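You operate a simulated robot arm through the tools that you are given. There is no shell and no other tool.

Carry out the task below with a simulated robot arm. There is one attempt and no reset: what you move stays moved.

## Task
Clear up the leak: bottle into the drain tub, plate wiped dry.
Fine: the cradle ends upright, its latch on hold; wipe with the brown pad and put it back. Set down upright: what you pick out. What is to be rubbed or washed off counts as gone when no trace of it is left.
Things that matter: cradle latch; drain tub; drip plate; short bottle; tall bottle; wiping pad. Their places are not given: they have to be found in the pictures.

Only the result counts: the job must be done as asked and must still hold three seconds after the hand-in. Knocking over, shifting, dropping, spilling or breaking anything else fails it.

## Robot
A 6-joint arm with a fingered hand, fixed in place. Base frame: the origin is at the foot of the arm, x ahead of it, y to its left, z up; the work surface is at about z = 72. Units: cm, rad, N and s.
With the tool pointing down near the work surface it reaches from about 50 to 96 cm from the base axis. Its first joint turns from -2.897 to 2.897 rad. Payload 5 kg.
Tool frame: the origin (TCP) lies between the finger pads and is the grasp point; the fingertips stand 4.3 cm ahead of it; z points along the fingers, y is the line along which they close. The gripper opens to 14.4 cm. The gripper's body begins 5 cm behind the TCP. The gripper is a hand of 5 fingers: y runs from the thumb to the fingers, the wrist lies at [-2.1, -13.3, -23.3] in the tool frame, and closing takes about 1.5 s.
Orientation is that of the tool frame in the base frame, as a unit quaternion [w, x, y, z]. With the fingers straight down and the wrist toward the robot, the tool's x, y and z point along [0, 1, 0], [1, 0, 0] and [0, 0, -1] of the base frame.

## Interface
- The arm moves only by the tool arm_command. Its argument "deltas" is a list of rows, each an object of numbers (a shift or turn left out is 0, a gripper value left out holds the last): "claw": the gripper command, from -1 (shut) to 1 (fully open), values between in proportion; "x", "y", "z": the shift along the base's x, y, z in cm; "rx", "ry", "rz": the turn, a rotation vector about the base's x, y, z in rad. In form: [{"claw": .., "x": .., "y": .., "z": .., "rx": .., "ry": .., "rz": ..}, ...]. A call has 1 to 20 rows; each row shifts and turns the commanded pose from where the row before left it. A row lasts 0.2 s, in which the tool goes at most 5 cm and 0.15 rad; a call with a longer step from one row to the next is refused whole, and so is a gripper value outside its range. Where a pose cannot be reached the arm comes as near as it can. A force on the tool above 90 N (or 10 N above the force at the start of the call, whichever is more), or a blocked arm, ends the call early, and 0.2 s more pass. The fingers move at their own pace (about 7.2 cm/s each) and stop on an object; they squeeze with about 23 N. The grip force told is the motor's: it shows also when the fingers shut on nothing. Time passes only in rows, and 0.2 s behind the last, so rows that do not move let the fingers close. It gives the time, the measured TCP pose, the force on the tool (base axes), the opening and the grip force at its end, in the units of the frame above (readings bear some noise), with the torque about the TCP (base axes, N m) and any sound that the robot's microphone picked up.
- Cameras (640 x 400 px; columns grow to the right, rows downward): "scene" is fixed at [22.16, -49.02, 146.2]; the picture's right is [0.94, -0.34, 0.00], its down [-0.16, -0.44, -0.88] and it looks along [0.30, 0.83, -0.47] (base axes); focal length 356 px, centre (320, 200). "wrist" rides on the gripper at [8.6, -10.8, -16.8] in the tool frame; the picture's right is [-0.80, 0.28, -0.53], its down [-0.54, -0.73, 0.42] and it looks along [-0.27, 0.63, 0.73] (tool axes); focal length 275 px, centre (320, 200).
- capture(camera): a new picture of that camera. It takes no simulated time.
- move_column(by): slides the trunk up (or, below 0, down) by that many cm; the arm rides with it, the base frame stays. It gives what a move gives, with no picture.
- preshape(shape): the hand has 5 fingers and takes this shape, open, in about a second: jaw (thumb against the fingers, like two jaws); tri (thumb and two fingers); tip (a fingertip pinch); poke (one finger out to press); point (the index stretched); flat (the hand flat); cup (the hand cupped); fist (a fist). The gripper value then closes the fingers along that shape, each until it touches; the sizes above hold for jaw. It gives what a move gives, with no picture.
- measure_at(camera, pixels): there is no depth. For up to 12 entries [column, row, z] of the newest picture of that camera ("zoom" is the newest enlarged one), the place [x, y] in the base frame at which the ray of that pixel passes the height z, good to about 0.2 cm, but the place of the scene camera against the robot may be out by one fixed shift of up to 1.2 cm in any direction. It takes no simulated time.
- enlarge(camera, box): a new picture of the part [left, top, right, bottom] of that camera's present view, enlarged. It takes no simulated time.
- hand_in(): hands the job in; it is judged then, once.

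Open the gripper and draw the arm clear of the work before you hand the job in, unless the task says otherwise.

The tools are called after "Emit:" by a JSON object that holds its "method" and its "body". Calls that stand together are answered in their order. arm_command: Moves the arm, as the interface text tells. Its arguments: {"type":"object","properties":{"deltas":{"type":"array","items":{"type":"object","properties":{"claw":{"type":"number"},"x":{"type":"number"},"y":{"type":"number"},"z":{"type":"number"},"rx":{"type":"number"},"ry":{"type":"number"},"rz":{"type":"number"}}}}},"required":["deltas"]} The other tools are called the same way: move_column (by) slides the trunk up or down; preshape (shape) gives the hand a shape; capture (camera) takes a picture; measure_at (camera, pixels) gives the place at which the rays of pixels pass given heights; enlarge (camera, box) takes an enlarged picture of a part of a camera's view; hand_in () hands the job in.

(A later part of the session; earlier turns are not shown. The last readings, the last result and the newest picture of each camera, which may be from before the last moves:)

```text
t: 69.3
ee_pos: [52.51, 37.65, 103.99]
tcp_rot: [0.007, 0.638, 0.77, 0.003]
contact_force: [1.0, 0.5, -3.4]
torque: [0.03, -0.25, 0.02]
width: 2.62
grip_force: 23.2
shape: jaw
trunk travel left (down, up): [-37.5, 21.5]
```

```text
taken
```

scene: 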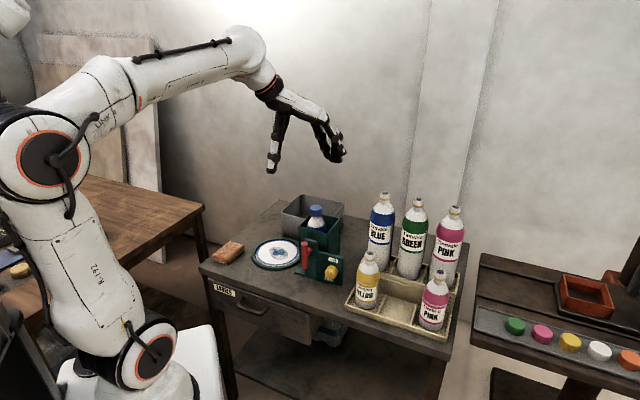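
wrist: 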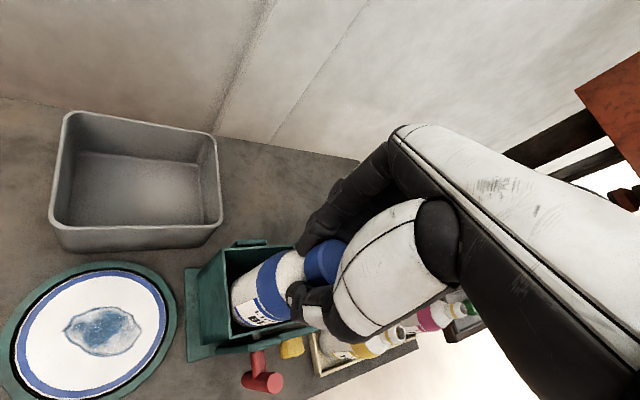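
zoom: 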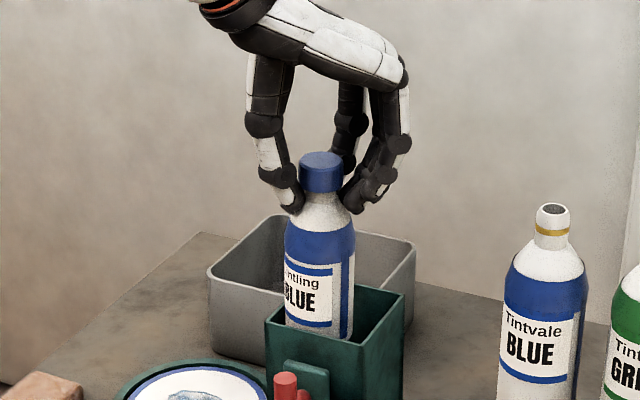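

It's the short Lintling BLUE, hanging upright. I lift another 6 cm to clear the box and measure its bottom.

Emit:
{"method": "arm_command", "body": {"deltas": [{"z": 1}, {"z": 1}, {"z": 1}, {"z": 1}, {"z": 1}, {"z": 1}, {}]}}

Emit:
{"method": "enlarge", "body": {"camera": "scene", "box": [265, 130, 365, 240]}}

```text
t: 70.9
ee_pos: [52.48, 37.8, 110.04]
tcp_rot: [0.006, 0.638, 0.77, 0.004]
contact_force: [0.2, 0.9, -3.3]
torque: [0.0, -0.06, -0.04]
width: 2.57
grip_force: 22.5
shape: jaw
trunk travel left (down, up): [-37.5, 21.5]
```

```text
3.64 times, centred on (315, 185) of scene
```

zoom: 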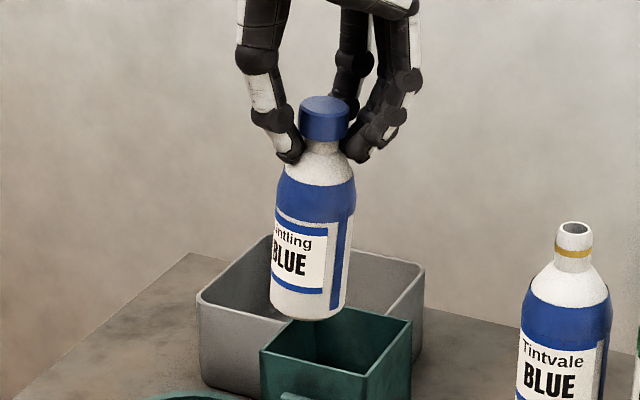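

The bottle is out, hanging with a slight ~5° lean (bottom toward the left in the scene). I check the lean from the wrist camera too.

Emit:
{"method": "capture", "body": {"camera": "wrist"}}

Emit:
{"method": "enlarge", "body": {"camera": "wrist", "box": [180, 180, 400, 400]}}

```text
taken
```

wrist: 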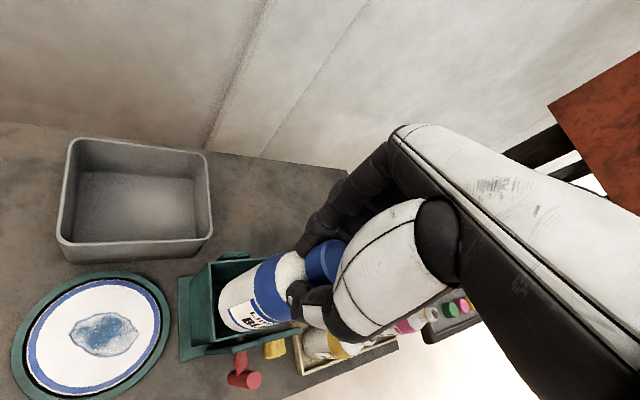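

```text
1.82 times, centred on (290, 290) of wrist
```

zoom: 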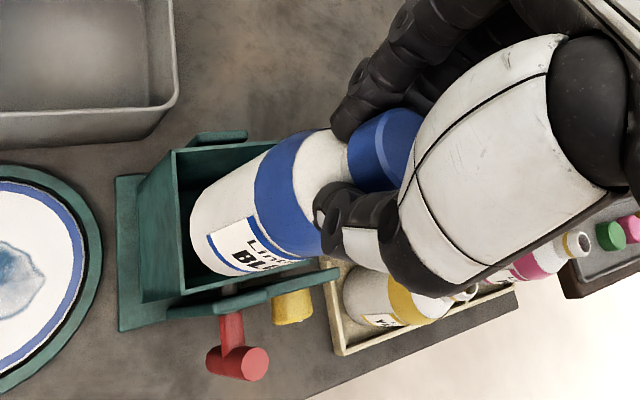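

I measure the bottle's bottom and cap from both cameras to estimate the lean.

Emit:
{"method": "measure_at", "body": {"camera": "wrist", "pixels": [[229, 301, 92], [229, 301, 93], [235, 302, 92.5], [325, 262, 110.5]]}}

Emit:
{"method": "measure_at", "body": {"camera": "scene", "pixels": [[311.4, 213.3, 92], [311.4, 213.3, 93], [316, 158.5, 110.5]]}}

```text
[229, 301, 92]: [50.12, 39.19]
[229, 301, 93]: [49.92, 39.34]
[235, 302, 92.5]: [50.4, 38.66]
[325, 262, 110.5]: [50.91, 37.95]
```

```text
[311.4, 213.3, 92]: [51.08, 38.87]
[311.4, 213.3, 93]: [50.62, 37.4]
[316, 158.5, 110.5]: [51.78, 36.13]
```

The bottom lies about 1.7 cm toward -u of the cap (≈5°). I correct the lean with a small hand rotation, then carry the bottle over to the tub at this height.

Emit:
{"method": "arm_command", "body": {"deltas": [{"rx": -0.03, "ry": -0.04}, {"rx": -0.025, "ry": -0.037}, {"x": 0.6, "y": 2, "z": 0}, {"x": 0.9, "y": 3}, {"x": 0.9, "y": 3}, {"x": 0.9, "y": 3}, {"x": 0.9, "y": 3}, {"x": 0.9, "y": 3}, {"x": 0.6, "y": 2}, {"x": 0.3, "y": 1.5}, {}]}}

Emit:
{"method": "capture", "body": {"camera": "scene"}}

Emit:
{"method": "capture", "body": {"camera": "wrist"}}

```text
t: 73.3
ee_pos: [58.61, 58.31, 109.95]
tcp_rot: [0.054, 0.638, 0.768, 0.006]
contact_force: [0.3, 0.3, -3.9]
torque: [0.02, -0.02, -0.01]
width: 2.58
grip_force: 23.3
shape: jaw
trunk travel left (down, up): [-37.5, 21.5]
```

```text
taken
```

scene: 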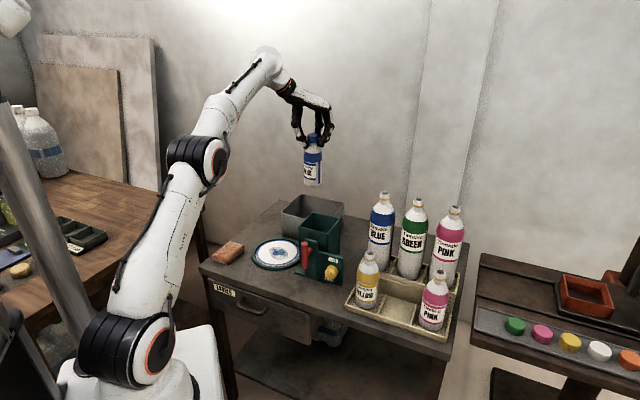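

```text
taken
```

wrist: 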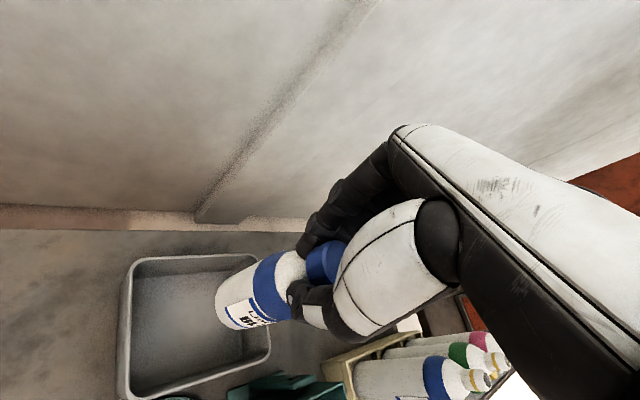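

I measure the bottle's bottom and the tub rim again from here before lowering.

Emit:
{"method": "enlarge", "body": {"camera": "scene", "box": [265, 120, 355, 230]}}

Emit:
{"method": "measure_at", "body": {"camera": "wrist", "pixels": [[233, 302, 92.5], [325, 262, 110.5], [134, 264, 82], [257, 257, 82], [270, 338, 82], [128, 390, 82]]}}

Emit:
{"method": "measure_at", "body": {"camera": "scene", "pixels": [[313, 183, 92.5], [315, 137, 110.5]]}}

```text
3.64 times, centred on (310, 175) of scene
```

zoom: 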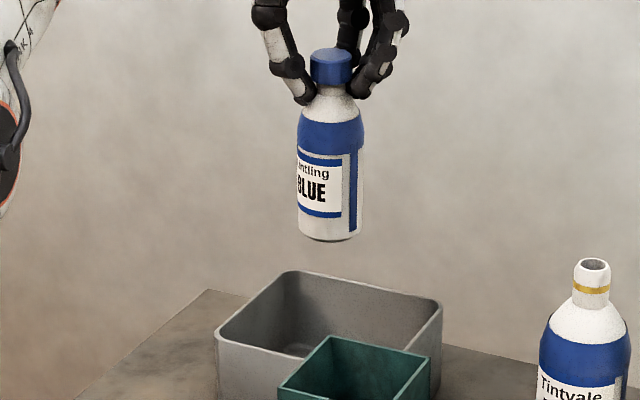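

```text
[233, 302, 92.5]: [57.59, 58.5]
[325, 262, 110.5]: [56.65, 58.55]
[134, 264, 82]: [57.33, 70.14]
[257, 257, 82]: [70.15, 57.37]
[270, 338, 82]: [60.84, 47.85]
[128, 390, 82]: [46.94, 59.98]
```

```text
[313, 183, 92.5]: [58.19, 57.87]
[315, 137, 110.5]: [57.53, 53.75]
```

The bottle's bottom is within 1 cm of the tub's centre (58.8, 58.9). I shift slightly and lower it, slowing near the floor.

Emit:
{"method": "arm_command", "body": {"deltas": [{"x": 0.4, "y": 0.4, "z": -2}, {"x": 0.3, "y": 0.2, "z": -2}, {"z": -2}, {"z": -2}, {"z": -2}, {"z": -2}, {"z": -2}, {"z": -1.5}, {"z": -1}, {"z": -0.5}, {}]}}

Emit:
{"method": "enlarge", "body": {"camera": "scene", "box": [265, 140, 365, 250]}}

```text
t: 75.7
ee_pos: [59.19, 58.8, 92.85]
tcp_rot: [0.054, 0.637, 0.769, 0.005]
contact_force: [-0.1, -0.1, -4.3]
torque: [0.0, -0.01, -0.01]
width: 2.59
grip_force: 22.9
shape: jaw
trunk travel left (down, up): [-37.5, 21.5]
```

```text
3.64 times, centred on (315, 195) of scene
```

zoom: 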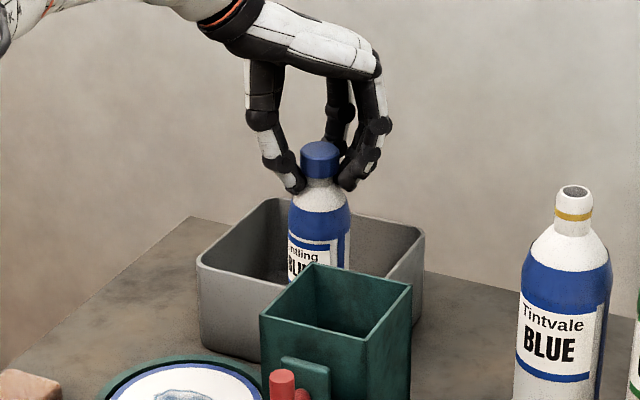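

The bottle is inside the tub and still hanging (-4.3 N). I lower in small steps until the floor takes the load.

Emit:
{"method": "arm_command", "body": {"deltas": [{"z": -0.4}, {"z": -0.4}, {"z": -0.4}, {"z": -0.3}, {}]}}

```text
t: 76.9
ee_pos: [59.3, 58.8, 91.43]
tcp_rot: [0.054, 0.637, 0.769, 0.006]
contact_force: [0.2, -0.4, -3.7]
torque: [0.02, 0.01, -0.01]
width: 2.57
grip_force: 23.1
shape: jaw
trunk travel left (down, up): [-37.5, 21.5]
```

No contact yet at z 91.4. I continue in finer steps.

Emit:
{"method": "arm_command", "body": {"deltas": [{"z": -0.3}, {"z": -0.3}, {"z": -0.3}, {}]}}

```text
t: 77.9
ee_pos: [59.23, 58.77, 90.57]
tcp_rot: [0.053, 0.638, 0.768, 0.005]
contact_force: [0.4, 0.4, -4.8]
torque: [0.04, 0.0, 0.01]
width: 2.56
grip_force: 23.1
shape: jaw
trunk travel left (down, up): [-37.5, 21.5]
```

Emit:
{"method": "arm_command", "body": {"deltas": [{"z": -0.25}, {"z": -0.25}, {"z": -0.25}, {}]}}

Emit:
{"method": "enlarge", "body": {"camera": "wrist", "box": [100, 180, 400, 400]}}

```text
t: 78.9
ee_pos: [59.16, 58.77, 90.36]
tcp_rot: [0.055, 0.637, 0.769, 0.01]
contact_force: [-0.1, 4.6, 24.5]
torque: [-0.06, 0.0, 0.01]
width: 2.69
grip_force: 22.8
shape: jaw
trunk travel left (down, up): [-37.5, 21.5]
```

```text
1.82 times, centred on (250, 290) of wrist
```

zoom: 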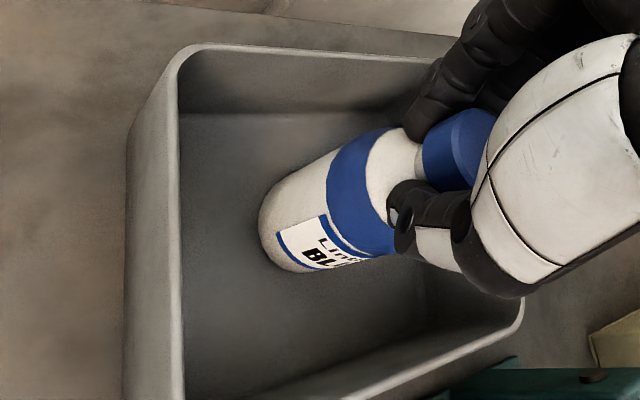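

The floor carries the bottle now (+24.5 N). I ease up slightly and open the jaw gently.

Emit:
{"method": "arm_command", "body": {"deltas": [{"z": 0.4}, {}]}}

Emit:
{"method": "arm_command", "body": {"deltas": [{"claw": -0.5}, {}, {"claw": -0.2}, {"claw": 0.1}, {"claw": 0.2}, {}, {}, {}]}}

Emit:
{"method": "enlarge", "body": {"camera": "scene", "box": [265, 140, 365, 250]}}

Emit:
{"method": "enlarge", "body": {"camera": "wrist", "box": [100, 180, 400, 400]}}

```text
t: 79.5
ee_pos: [59.18, 58.77, 90.41]
tcp_rot: [0.055, 0.637, 0.769, 0.007]
contact_force: [2.1, 4.4, 21.2]
torque: [0.07, -0.07, 0.01]
width: 2.67
grip_force: 22.7
shape: jaw
trunk travel left (down, up): [-37.5, 21.5]
```

```text
t: 81.3
ee_pos: [59.07, 58.83, 90.24]
tcp_rot: [0.053, 0.638, 0.768, 0.006]
contact_force: [0.9, -0.4, 0.2]
torque: [0.01, -0.04, -0.01]
width: 8.6
grip_force: 0.0
shape: jaw
trunk travel left (down, up): [-37.5, 21.5]
```

```text
3.64 times, centred on (315, 195) of scene
```

zoom: 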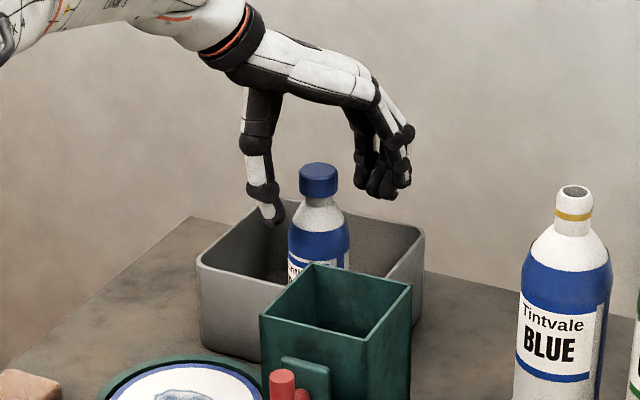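

```text
1.82 times, centred on (250, 290) of wrist
```

zoom: 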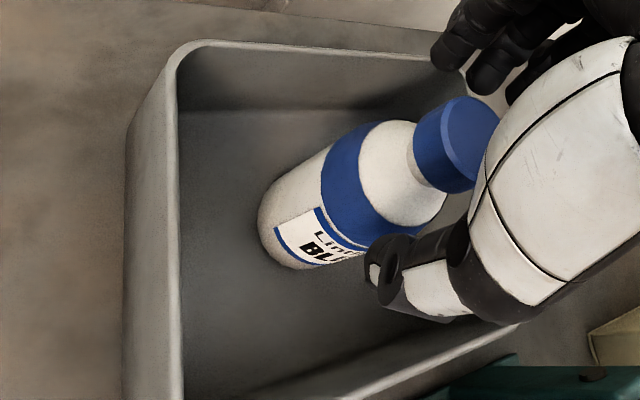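

The bottle stands upright in the tub. I lift the hand straight up and undo the small tilt.

Emit:
{"method": "arm_command", "body": {"deltas": [{"z": 1}, {"z": 2}, {"z": 3}, {"z": 3}, {"z": 3}, {"z": 3}, {"rx": 0.03, "ry": 0.04}, {"rx": 0.025, "ry": 0.037}, {}]}}

Emit:
{"method": "capture", "body": {"camera": "scene"}}

Emit:
{"method": "capture", "body": {"camera": "wrist"}}

```text
t: 83.3
ee_pos: [59.18, 58.76, 105.2]
tcp_rot: [0.007, 0.638, 0.77, 0.003]
contact_force: [0.1, 0.6, 1.1]
torque: [-0.01, 0.01, 0.0]
width: 8.6
grip_force: 0.0
shape: jaw
trunk travel left (down, up): [-37.5, 21.5]
```

```text
taken
```

scene: 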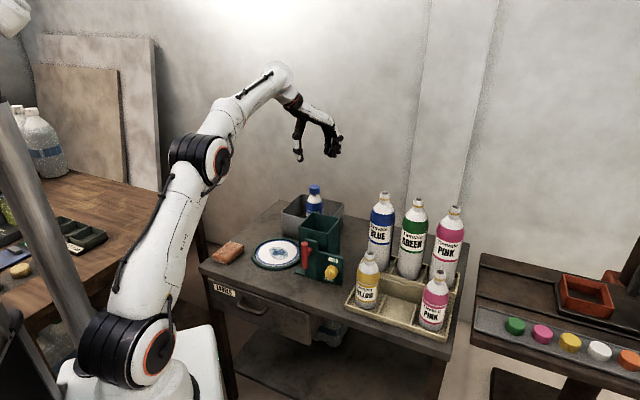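

```text
taken
```

wrist: 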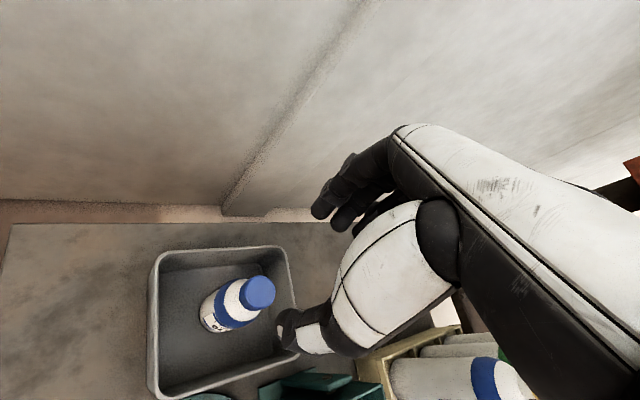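

The bottle stands in the tub on its own. Next the pad: I move the hand toward it, staying high, to get a closer look at pad and plate.

Emit:
{"method": "arm_command", "body": {"deltas": [{"x": -3.5, "y": -1.5}, {"x": -3.5, "y": -1.5}, {"x": -3.5, "y": -1.5}, {"x": -3.5, "y": -1.5}, {"x": -3.5, "y": -1.5}, {"x": -3.5, "y": -1.5}, {"x": -3.5, "y": -1.5}, {"x": -3.5, "y": -1.5}, {"x": -3.5, "y": -1.5}, {"x": -1.5, "y": -0.5, "z": -3}, {"z": -3}, {}]}}

Emit:
{"method": "capture", "body": {"camera": "wrist"}}

Emit:
{"method": "enlarge", "body": {"camera": "wrist", "box": [80, 150, 330, 400]}}

Emit:
{"method": "enlarge", "body": {"camera": "scene", "box": [205, 200, 345, 290]}}

```text
t: 85.9
ee_pos: [26.14, 44.81, 99.26]
tcp_rot: [0.007, 0.638, 0.77, 0.002]
contact_force: [0.5, 0.6, -0.3]
torque: [0.02, -0.02, 0.01]
width: 8.63
grip_force: 0.0
shape: jaw
trunk travel left (down, up): [-37.5, 21.5]
```

```text
taken
```

wrist: 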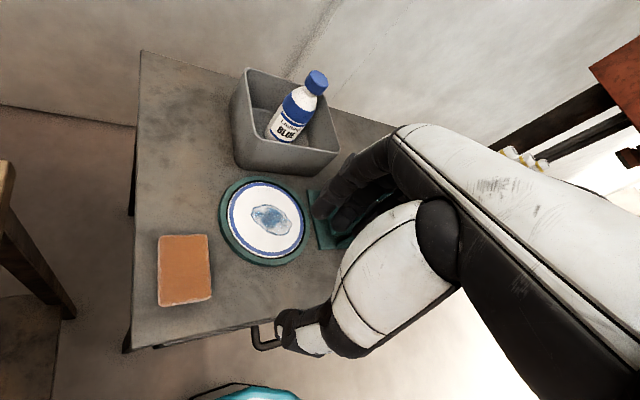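

```text
1.60 times, centred on (205, 275) of wrist
```

zoom: 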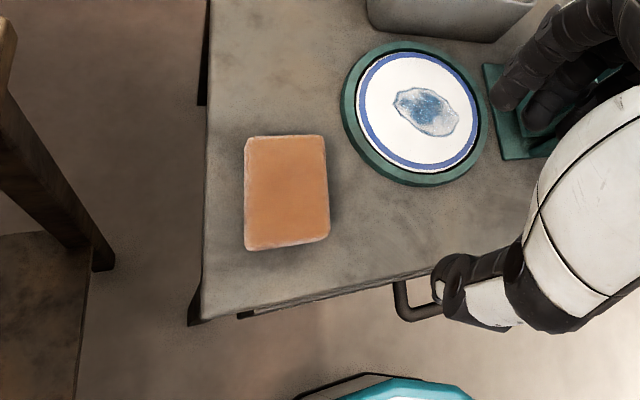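

```text
4.44 times, centred on (275, 245) of scene
```

zoom: 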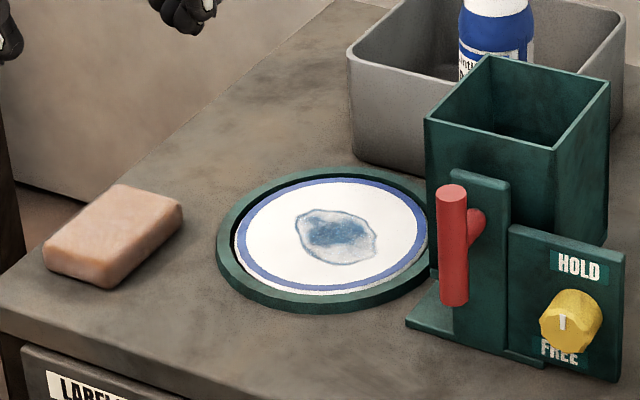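

I measure pad corners, plate centre, rim and stain extents from this closer wrist view (and the pad from the scene).

Emit:
{"method": "measure_at", "body": {"camera": "wrist", "pixels": [[158.8, 235.6, 74.3], [206.9, 235, 74.3], [211.3, 298, 74.3], [159.4, 306, 74.3], [229, 215, 73.5], [305, 225, 73.5], [261, 183, 73.5], [270, 256, 73.5], [251, 212, 73.5], [292, 222, 73.5], [264, 204, 73.5], [275, 234, 73.5]]}}

Emit:
{"method": "measure_at", "body": {"camera": "scene", "pixels": [[215.4, 254.8, 74.3], [230.3, 241.4, 74.3], [244.2, 244.8, 74.3], [230, 261, 74.3], [230, 265, 72], [275, 252.5, 73.5], [256, 254, 73.5], [299, 250, 73.5], [273, 240.5, 73.5], [278, 266, 73.5]]}}

```text
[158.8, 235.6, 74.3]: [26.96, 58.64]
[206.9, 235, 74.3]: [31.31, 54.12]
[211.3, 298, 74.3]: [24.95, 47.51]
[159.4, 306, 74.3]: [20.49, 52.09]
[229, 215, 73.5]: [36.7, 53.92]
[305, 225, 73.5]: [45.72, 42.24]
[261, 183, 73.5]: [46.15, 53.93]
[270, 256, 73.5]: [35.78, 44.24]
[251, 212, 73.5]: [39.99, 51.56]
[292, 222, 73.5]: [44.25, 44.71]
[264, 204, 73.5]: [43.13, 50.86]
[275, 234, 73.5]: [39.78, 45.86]
```

```text
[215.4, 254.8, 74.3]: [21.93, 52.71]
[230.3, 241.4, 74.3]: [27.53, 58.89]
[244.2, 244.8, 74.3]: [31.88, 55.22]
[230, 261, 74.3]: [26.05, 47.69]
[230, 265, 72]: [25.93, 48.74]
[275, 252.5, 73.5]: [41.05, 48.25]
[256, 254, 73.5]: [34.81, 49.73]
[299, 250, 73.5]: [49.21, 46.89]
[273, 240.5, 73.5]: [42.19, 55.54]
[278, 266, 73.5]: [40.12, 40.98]
```

Pad centre is (25.9, 53.1), 6.3 × 9.2 cm, long side along v; plate centre ≈(41.1, 48.6), stain about 8 × 6 cm around (41.9, 48.2). I level the tool, yaw it so the jaw closes across the pad's short side, and go above the pad.

Emit:
{"method": "arm_command", "body": {"deltas": [{"rx": 0.006, "ry": 0.013}, {"y": 1, "rz": -0.119}, {"y": 1, "rz": -0.119}, {"y": 1, "rz": -0.119}, {"y": 1, "rz": -0.119}, {"y": 1, "rz": -0.119}, {"y": 1, "rz": -0.119}, {"y": 1, "rz": -0.119}, {"x": -0.6, "y": 0.87, "rz": -0.12, "claw": 0.06}, {"z": -3}, {"z": -3}, {"z": -3}, {"z": -3}, {"z": -2}, {}]}}

Emit:
{"method": "capture", "body": {"camera": "wrist"}}

Emit:
{"method": "enlarge", "body": {"camera": "scene", "box": [190, 190, 300, 290]}}

```text
t: 89.1
ee_pos: [25.52, 52.61, 85.11]
tcp_rot: [0.001, 0.921, 0.391, 0.001]
contact_force: [-0.8, 0.7, 0.3]
torque: [-0.03, 0.01, 0.0]
width: 7.67
grip_force: 0.3
shape: jaw
trunk travel left (down, up): [-37.5, 21.5]
```

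```text
taken
```

wrist: 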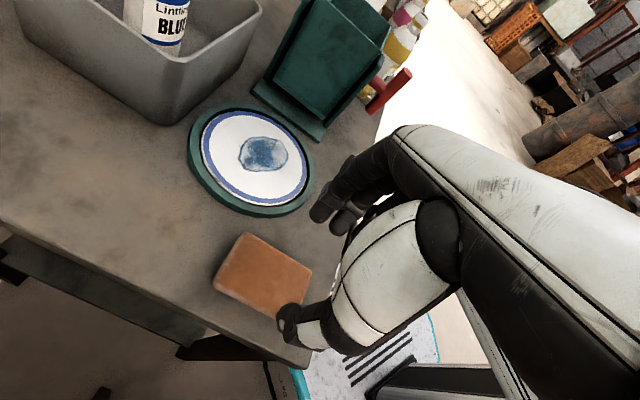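

```text
4.00 times, centred on (245, 240) of scene
```

zoom: 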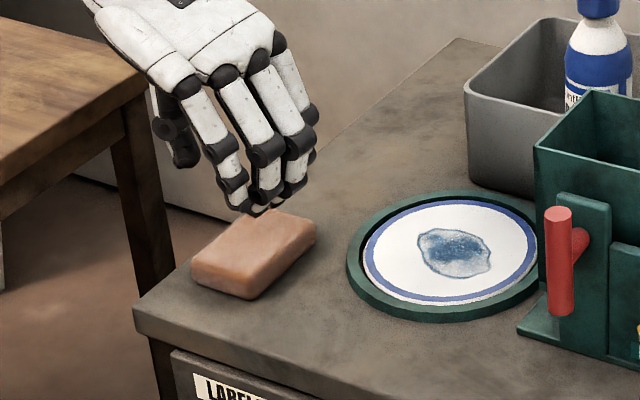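

Aligned above the pad. I lower to just above the pad's top and check the alignment of thumb and fingers.

Emit:
{"method": "arm_command", "body": {"deltas": [{"z": -2}, {"z": -2}, {"z": -1.2}, {}]}}

Emit:
{"method": "enlarge", "body": {"camera": "wrist", "box": [190, 180, 400, 380]}}

Emit:
{"method": "enlarge", "body": {"camera": "scene", "box": [190, 200, 280, 290]}}

```text
t: 90.1
ee_pos: [25.62, 52.66, 79.97]
tcp_rot: [0.0, 0.92, 0.392, 0.001]
contact_force: [0.8, 0.8, 0.0]
torque: [0.02, -0.01, 0.02]
width: 7.66
grip_force: 0.0
shape: jaw
trunk travel left (down, up): [-37.5, 21.5]
```

```text
2.00 times, centred on (295, 280) of wrist
```

zoom: 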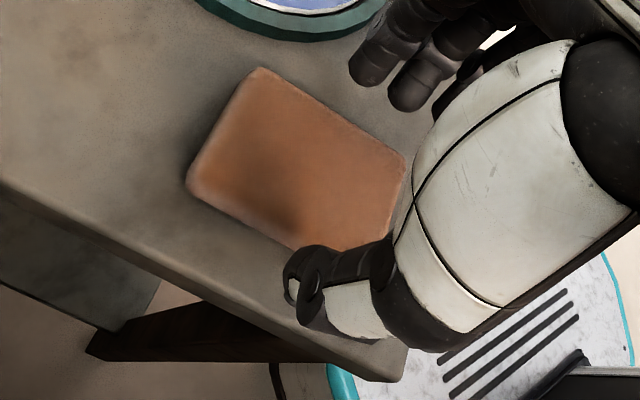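

```text
4.44 times, centred on (235, 245) of scene
```

zoom: 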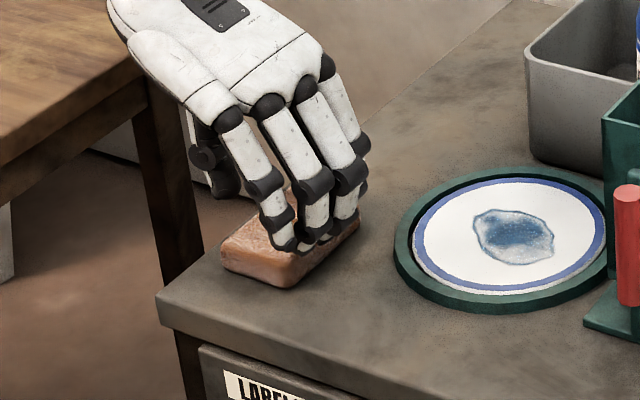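

In the wrist zoom the index (370,70) is only at mid-pad and the other fingers overhang the front end. I shift 2.5 cm along +v, then lower so the tips are just above the table, and look again.

Emit:
{"method": "arm_command", "body": {"deltas": [{"x": 0.9, "y": 0.9}, {"x": 0.87, "y": 0.87}, {"z": -1}, {"z": -1}, {"z": -0.6}, {}]}}

Emit:
{"method": "enlarge", "body": {"camera": "wrist", "box": [190, 180, 400, 380]}}

Emit:
{"method": "enlarge", "body": {"camera": "scene", "box": [190, 200, 280, 290]}}

```text
t: 91.5
ee_pos: [27.38, 54.47, 77.49]
tcp_rot: [0.0, 0.921, 0.391, 0.001]
contact_force: [0.0, 0.2, 0.2]
torque: [-0.02, -0.01, -0.01]
width: 7.68
grip_force: 0.0
shape: jaw
trunk travel left (down, up): [-37.5, 21.5]
```

```text
2.00 times, centred on (295, 280) of wrist
```

zoom: 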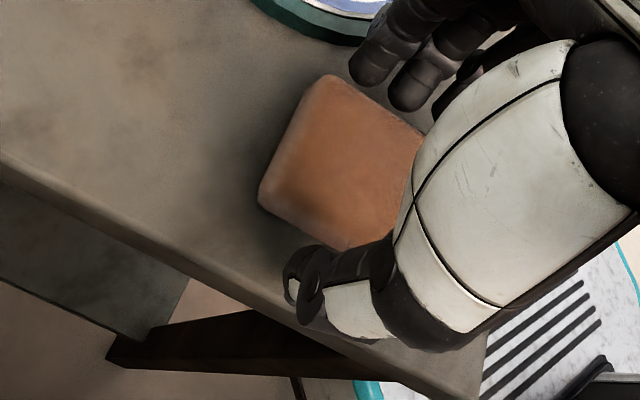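

```text
4.44 times, centred on (235, 245) of scene
```

zoom: 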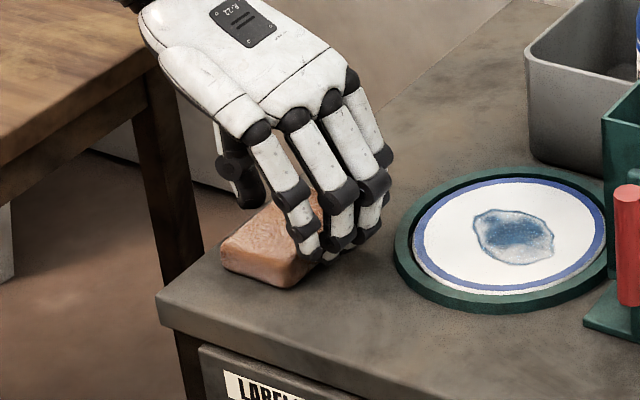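

Thumb and fingers straddle the pad well. I lower 0.3 cm more and close on it.

Emit:
{"method": "arm_command", "body": {"deltas": [{"z": -0.3}, {"claw": -0.2}, {"claw": -0.6}, {"claw": -1}, {}, {}, {}, {}]}}

Emit:
{"method": "enlarge", "body": {"camera": "wrist", "box": [190, 180, 400, 380]}}

Emit:
{"method": "enlarge", "body": {"camera": "scene", "box": [190, 200, 280, 290]}}

```text
t: 93.3
ee_pos: [27.33, 54.43, 77.16]
tcp_rot: [0.001, 0.921, 0.391, 0.001]
contact_force: [0.8, -0.1, -0.1]
torque: [0.02, 0.0, -0.02]
width: 5.95
grip_force: 22.9
shape: jaw
trunk travel left (down, up): [-37.5, 21.5]
```

```text
2.00 times, centred on (295, 280) of wrist
```

zoom: 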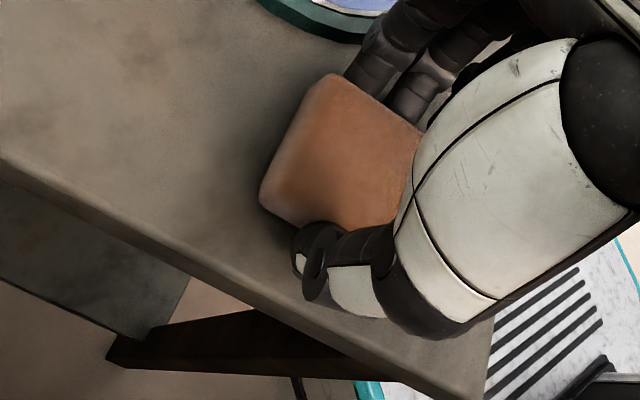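

```text
4.44 times, centred on (235, 245) of scene
```

zoom: 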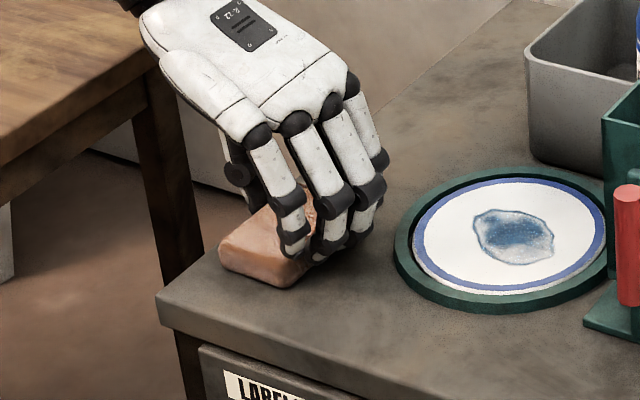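

Grip on the pad is firm (5.95 cm wide, 22.9 N) at TCP (27.33, 54.43, 77.16), which I'll use for returning it. I lift 4 cm and check.

Emit:
{"method": "arm_command", "body": {"deltas": [{"z": 0.5}, {"z": 1}, {"z": 1.5}, {"z": 1.5}, {}]}}

Emit:
{"method": "enlarge", "body": {"camera": "scene", "box": [190, 190, 290, 290]}}

Emit:
{"method": "enlarge", "body": {"camera": "wrist", "box": [190, 180, 400, 380]}}

```text
t: 94.5
ee_pos: [27.31, 54.58, 81.85]
tcp_rot: [0.001, 0.92, 0.392, 0.001]
contact_force: [1.2, 0.6, -0.7]
torque: [0.02, -0.02, 0.01]
width: 5.97
grip_force: 23.2
shape: jaw
trunk travel left (down, up): [-37.5, 21.5]
```

```text
4.00 times, centred on (240, 240) of scene
```

zoom: 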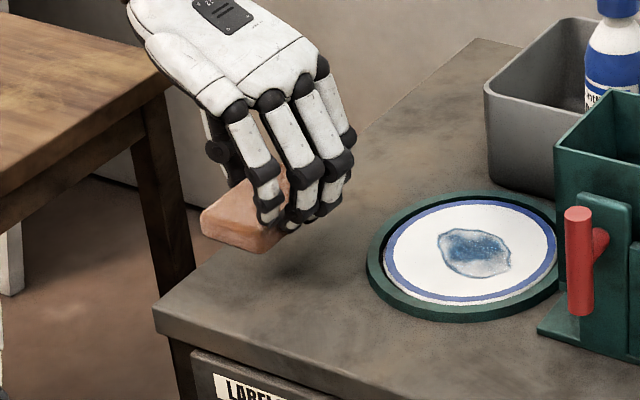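

```text
2.00 times, centred on (295, 280) of wrist
```

zoom: 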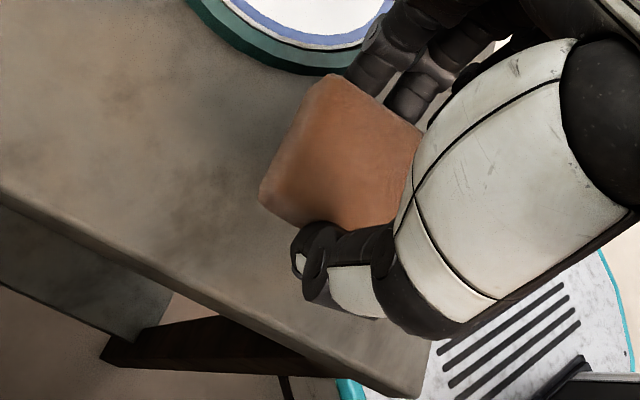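

The pad is held level. I carry it over the stain (TCP target 43.3, 49.5), keeping its bottom about 3 cm above the plate.

Emit:
{"method": "arm_command", "body": {"deltas": [{"x": 2.67, "y": -0.84}, {"x": 2.67, "y": -0.84}, {"x": 2.67, "y": -0.84}, {"x": 2.67, "y": -0.84}, {"x": 2.67, "y": -0.84}, {"x": 2.64, "y": -0.83}, {"z": -0.8}, {"z": -0.6}, {}]}}

Emit:
{"method": "enlarge", "body": {"camera": "scene", "box": [220, 180, 340, 290]}}

Emit:
{"method": "enlarge", "body": {"camera": "wrist", "box": [150, 150, 400, 380]}}

```text
t: 96.5
ee_pos: [43.34, 49.47, 80.24]
tcp_rot: [0.001, 0.921, 0.391, 0.001]
contact_force: [-0.2, -0.1, -0.7]
torque: [-0.01, -0.01, 0.01]
width: 5.98
grip_force: 23.4
shape: jaw
trunk travel left (down, up): [-37.5, 21.5]
```

```text
3.64 times, centred on (280, 235) of scene
```

zoom: 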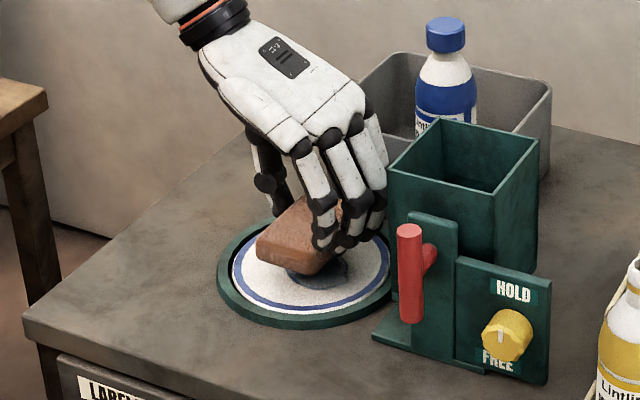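

```text
1.74 times, centred on (275, 265) of wrist
```

zoom: 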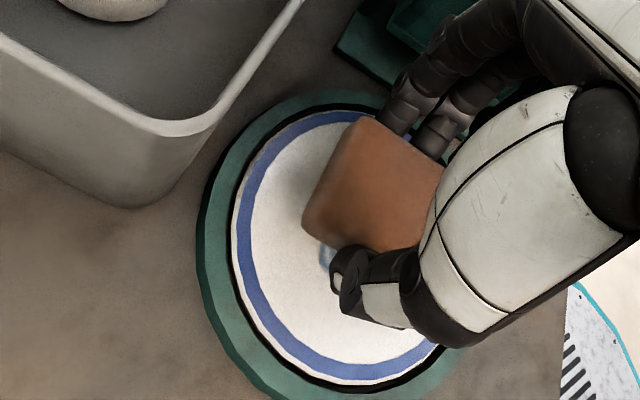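

The pad hovers over the stain. I lower it in small steps until it touches the plate.

Emit:
{"method": "arm_command", "body": {"deltas": [{"z": -0.3}, {"z": -0.3}, {"z": -0.3}, {"z": -0.3}, {}]}}

```text
t: 97.7
ee_pos: [43.32, 49.46, 79.1]
tcp_rot: [0.001, 0.921, 0.391, 0.001]
contact_force: [0.0, 0.7, -0.7]
torque: [-0.01, -0.01, -0.01]
width: 5.98
grip_force: 22.9
shape: jaw
trunk travel left (down, up): [-37.5, 21.5]
```

Emit:
{"method": "arm_command", "body": {"deltas": [{"z": -0.2}, {"z": -0.2}, {"z": -0.2}, {}]}}

```text
t: 98.7
ee_pos: [43.4, 49.39, 78.47]
tcp_rot: [0.001, 0.92, 0.391, 0.0]
contact_force: [0.4, -0.3, -0.7]
torque: [0.01, 0.02, 0.02]
width: 5.97
grip_force: 23.0
shape: jaw
trunk travel left (down, up): [-37.5, 21.5]
```

Emit:
{"method": "arm_command", "body": {"deltas": [{"z": -0.2}, {"z": -0.2}, {}]}}

Emit:
{"method": "enlarge", "body": {"camera": "scene", "box": [230, 210, 320, 290]}}

```text
t: 99.5
ee_pos: [43.24, 49.44, 78.1]
tcp_rot: [0.001, 0.921, 0.39, 0.001]
contact_force: [-0.6, 0.4, -0.8]
torque: [0.01, 0.0, 0.01]
width: 5.96
grip_force: 22.6
shape: jaw
trunk travel left (down, up): [-37.5, 21.5]
```

```text
5.00 times, centred on (275, 250) of scene
```

zoom: 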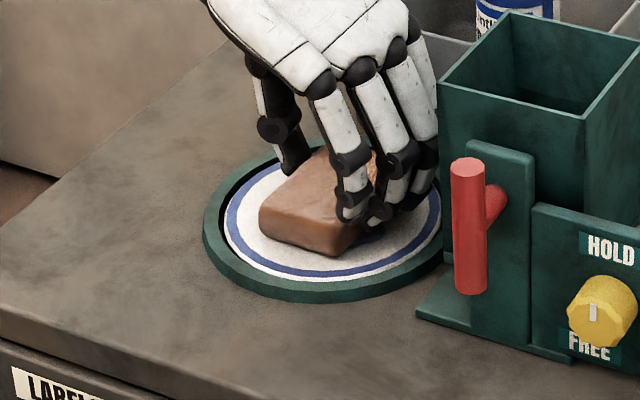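

Still no contact at z 78.1; the plate is low. I continue down.

Emit:
{"method": "arm_command", "body": {"deltas": [{"z": -0.15}, {"z": -0.15}, {"z": -0.15}, {}]}}

```text
t: 100.5
ee_pos: [43.37, 49.53, 77.85]
tcp_rot: [0.0, 0.92, 0.392, 0.003]
contact_force: [0.5, -1.0, 19.0]
torque: [-0.19, 0.0, 0.02]
width: 6.03
grip_force: 23.0
shape: jaw
trunk travel left (down, up): [-37.5, 21.5]
```

Contact: 19 N upward at TCP 77.85. I ease slightly and wipe back and forth along u, within -2.5…+2 cm.

Emit:
{"method": "arm_command", "body": {"deltas": [{"z": 0.08}, {"x": -0.59, "y": 0.59}, {"x": -0.59, "y": 0.59}, {"x": -0.59, "y": 0.59}, {"x": 0.636, "y": -0.636}, {"x": 0.636, "y": -0.636}, {"x": 0.636, "y": -0.636}, {"x": 0.636, "y": -0.636}, {"x": 0.636, "y": -0.636}, {"x": -0.705, "y": 0.705}, {"x": -0.705, "y": 0.705}, {}]}}

Emit:
{"method": "enlarge", "body": {"camera": "scene", "box": [230, 210, 320, 290]}}

Emit:
{"method": "enlarge", "body": {"camera": "wrist", "box": [150, 150, 400, 380]}}

```text
t: 103.1
ee_pos: [43.43, 49.28, 77.76]
tcp_rot: [0.001, 0.921, 0.391, 0.002]
contact_force: [4.2, -5.5, 19.7]
torque: [-0.38, -0.34, 0.01]
width: 6.16
grip_force: 22.7
shape: jaw
trunk travel left (down, up): [-37.5, 21.5]
```

```text
5.00 times, centred on (275, 250) of scene
```

zoom: 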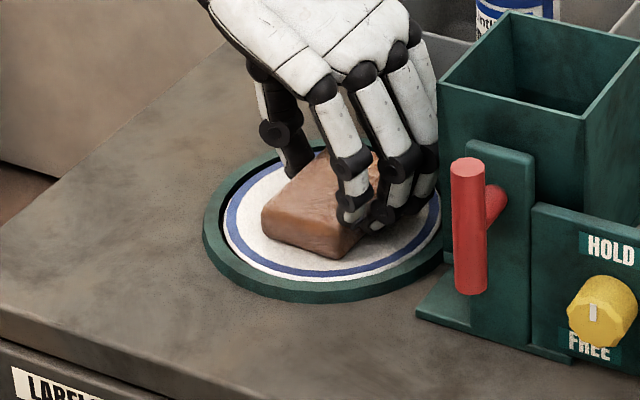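

```text
1.74 times, centred on (275, 265) of wrist
```

zoom: 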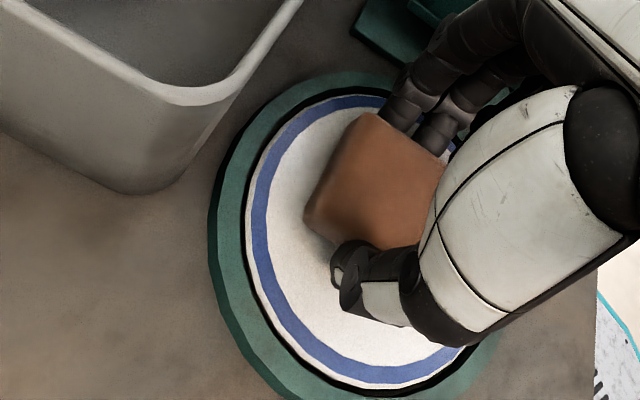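

The stroke works and the pad stays in the grip. I do further strokes with small v offsets, then lift to inspect the plate.

Emit:
{"method": "arm_command", "body": {"deltas": [{"x": 0.5, "y": 0.5}, {"x": -0.6, "y": 0.6}, {"x": -0.6, "y": 0.6}, {"x": -0.6, "y": 0.6}, {"x": 0.65, "y": -0.65}, {"x": 0.65, "y": -0.65}, {"x": 0.65, "y": -0.65}, {"x": 0.65, "y": -0.65}, {"x": 0.65, "y": -0.65}, {"x": -0.5, "y": -0.5}, {"x": -0.5, "y": -0.5}, {"x": -0.65, "y": 0.65}, {"x": -0.65, "y": 0.65}, {"x": -0.65, "y": 0.65}, {"x": -0.65, "y": 0.65}, {"x": -0.6, "y": 0.6}, {"x": 0.65, "y": -0.65}, {"x": 0.65, "y": -0.65}, {"x": 0.5, "y": 0.5}, {}]}}

Emit:
{"method": "arm_command", "body": {"deltas": [{"z": 0.5}, {"z": 1}, {"z": 1.5}, {"z": 2, "x": -1, "y": 1}, {"x": -2, "y": 2, "z": 1}, {"x": -2, "y": 2}, {"x": -2, "y": 2}, {"x": -2, "y": 2}, {}]}}

Emit:
{"method": "enlarge", "body": {"camera": "scene", "box": [210, 200, 320, 290]}}

Emit:
{"method": "capture", "body": {"camera": "wrist"}}

```text
t: 107.3
ee_pos: [42.92, 49.86, 77.78]
tcp_rot: [0.0, 0.92, 0.391, 0.002]
contact_force: [-3.5, -3.1, 11.2]
torque: [-0.12, 0.1, 0.01]
width: 6.1
grip_force: 22.8
shape: jaw
trunk travel left (down, up): [-37.5, 21.5]
```

```text
t: 109.3
ee_pos: [34.01, 58.84, 83.74]
tcp_rot: [0.0, 0.921, 0.391, 0.001]
contact_force: [-0.4, -0.1, -0.5]
torque: [-0.01, -0.06, -0.03]
width: 6.02
grip_force: 23.2
shape: jaw
trunk travel left (down, up): [-37.5, 21.5]
```

```text
4.44 times, centred on (265, 245) of scene
```

zoom: 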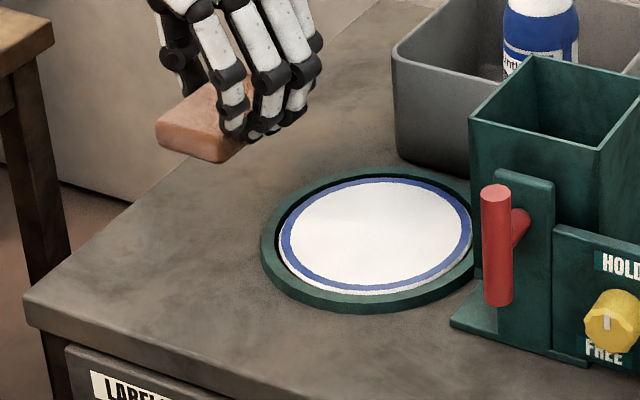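

```text
taken
```

wrist: 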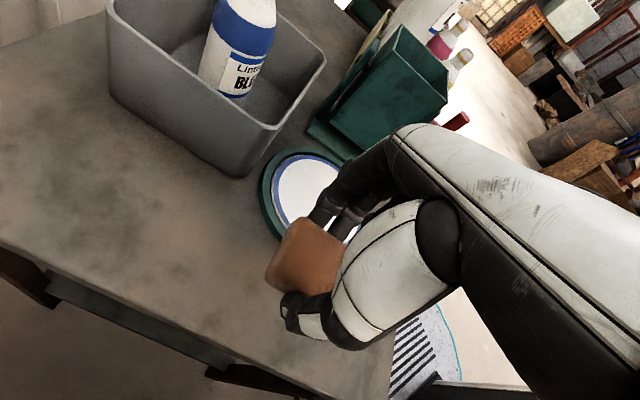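

The plate looks clean. I zoom in to check for leftover traces.

Emit:
{"method": "enlarge", "body": {"camera": "scene", "box": [250, 232, 305, 275]}}

Emit:
{"method": "enlarge", "body": {"camera": "wrist", "box": [240, 130, 380, 260]}}

```text
9.30 times, centred on (278, 254) of scene
```

zoom: 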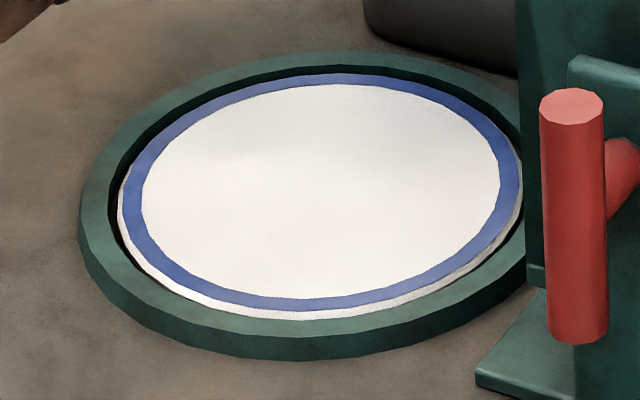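

```text
3.08 times, centred on (310, 195) of wrist
```

zoom: 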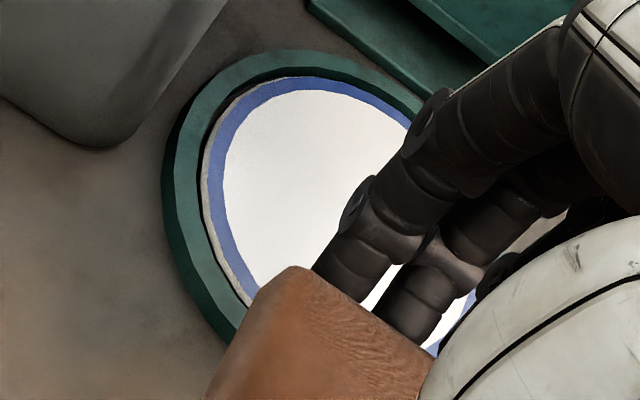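

No trace is visible. Before returning the pad I compare how it sits in the hand now versus at pick-up.

Emit:
{"method": "enlarge", "body": {"camera": "wrist", "box": [190, 180, 400, 380]}}

Emit:
{"method": "enlarge", "body": {"camera": "scene", "box": [200, 180, 300, 280]}}

```text
2.00 times, centred on (295, 280) of wrist
```

zoom: 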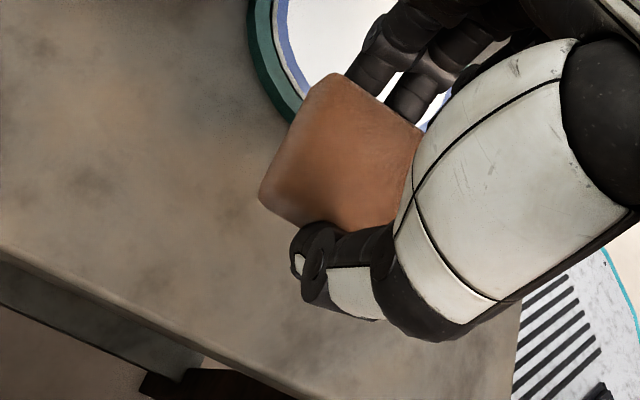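

```text
4.00 times, centred on (250, 230) of scene
```

zoom: 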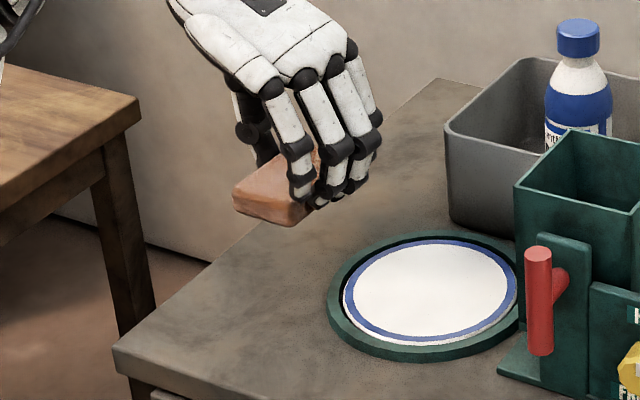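

The pad sits unchanged in the hand. I carry it back above its original place (TCP 27.33, 54.43).

Emit:
{"method": "arm_command", "body": {"deltas": [{"x": -1.7, "y": -1.1}, {"x": -1.7, "y": -1.1}, {"x": -1.7, "y": -1.1}, {"x": -1.58, "y": -1.11}, {"z": -1.5}, {"z": -1.5}, {"z": -1.5}, {"z": -1}, {}]}}

```text
t: 111.3
ee_pos: [27.13, 54.5, 78.0]
tcp_rot: [0.001, 0.92, 0.391, 0.001]
contact_force: [-0.8, -0.1, -0.7]
torque: [0.01, 0.0, -0.01]
width: 6.03
grip_force: 22.8
shape: jaw
trunk travel left (down, up): [-37.5, 21.5]
```

Close to the target. I trim 0.1 cm in x and lower gently to touch the table.

Emit:
{"method": "arm_command", "body": {"deltas": [{"x": 0.12, "z": -0.25}, {"z": -0.25}, {"z": -0.2}, {}]}}

```text
t: 112.3
ee_pos: [27.4, 54.42, 77.46]
tcp_rot: [0.0, 0.92, 0.391, 0.001]
contact_force: [0.2, 0.0, -1.2]
torque: [0.05, -0.02, -0.01]
width: 6.04
grip_force: 23.5
shape: jaw
trunk travel left (down, up): [-37.5, 21.5]
```

Emit:
{"method": "arm_command", "body": {"deltas": [{"z": -0.15}, {"z": -0.15}, {"z": -0.1}, {}]}}

```text
t: 113.3
ee_pos: [27.28, 54.48, 77.09]
tcp_rot: [0.001, 0.92, 0.391, 0.002]
contact_force: [0.2, 0.1, -1.2]
torque: [0.03, 0.02, -0.02]
width: 6.05
grip_force: 23.2
shape: jaw
trunk travel left (down, up): [-37.5, 21.5]
```

Emit:
{"method": "arm_command", "body": {"deltas": [{"z": -0.12}, {"z": -0.12}, {}]}}

```text
t: 114.1
ee_pos: [27.44, 54.38, 76.91]
tcp_rot: [0.001, 0.92, 0.392, 0.001]
contact_force: [-0.3, -0.2, 7.5]
torque: [-0.03, -0.02, -0.01]
width: 6.04
grip_force: 23.2
shape: jaw
trunk travel left (down, up): [-37.5, 21.5]
```

The pad touches the table (7.5 N). I open the jaw a little to release it and check.

Emit:
{"method": "arm_command", "body": {"deltas": [{"claw": 0.0}, {}, {"claw": 0.08}, {}, {}]}}

Emit:
{"method": "enlarge", "body": {"camera": "wrist", "box": [190, 180, 400, 380]}}

Emit:
{"method": "enlarge", "body": {"camera": "scene", "box": [190, 200, 280, 290]}}

```text
t: 115.3
ee_pos: [27.42, 54.43, 76.87]
tcp_rot: [0.0, 0.921, 0.39, 0.001]
contact_force: [-0.2, 0.1, 0.0]
torque: [0.01, 0.01, -0.01]
width: 7.72
grip_force: 0.0
shape: jaw
trunk travel left (down, up): [-37.5, 21.5]
```

```text
2.00 times, centred on (295, 280) of wrist
```

zoom: 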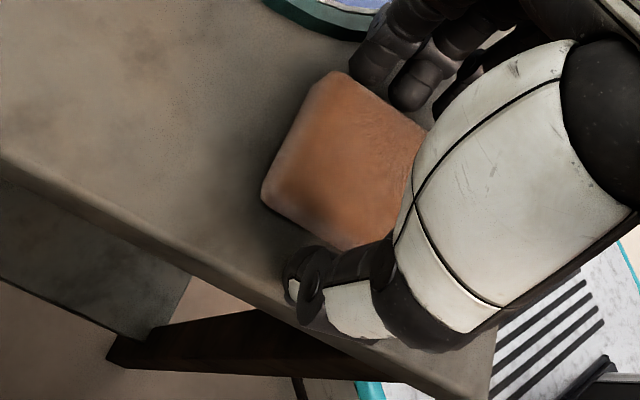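

```text
4.44 times, centred on (235, 245) of scene
```

zoom: 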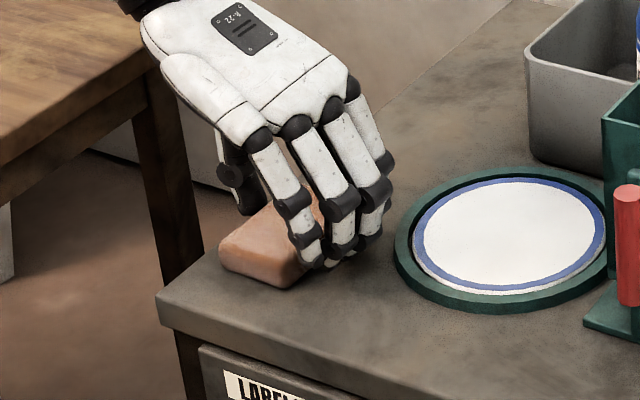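

The pad is released in its original place. I lift straight up and then position the camera to inspect the plate and the whole table.

Emit:
{"method": "arm_command", "body": {"deltas": [{"z": 1}, {"z": 2}, {"z": 3}, {"z": 3}, {"z": 3}, {"z": 3}, {"z": 3, "rz": 0.12}, {"z": 3, "rz": 0.12}, {"rz": 0.12}, {"rz": 0.12}, {"rz": 0.12}, {"rz": 0.12}, {"rz": 0.1, "x": -1, "y": -1}, {"x": -1, "y": -2}, {"x": -1, "y": -3}, {}]}}

Emit:
{"method": "capture", "body": {"camera": "wrist"}}

Emit:
{"method": "capture", "body": {"camera": "scene"}}

```text
t: 118.7
ee_pos: [24.3, 48.43, 97.86]
tcp_rot: [-0.001, 0.687, 0.726, 0.001]
contact_force: [-0.2, 0.5, -0.7]
torque: [0.03, 0.03, 0.0]
width: 7.71
grip_force: 0.0
shape: jaw
trunk travel left (down, up): [-37.5, 21.5]
```

```text
taken
```

wrist: 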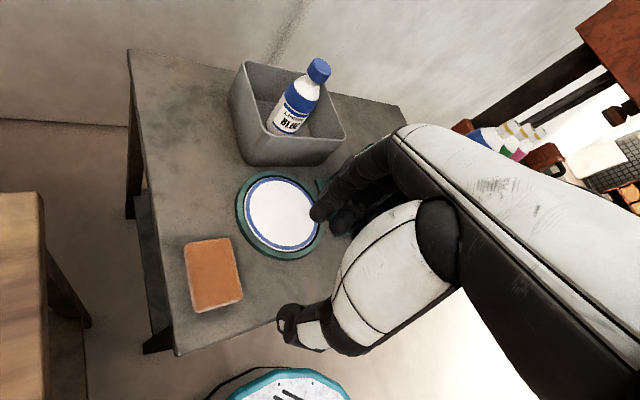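

```text
taken
```

scene: 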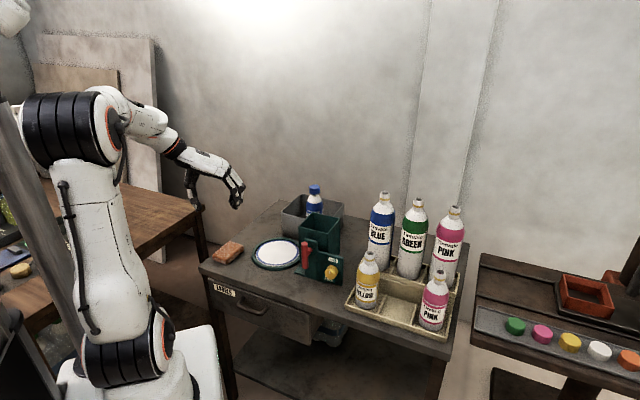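

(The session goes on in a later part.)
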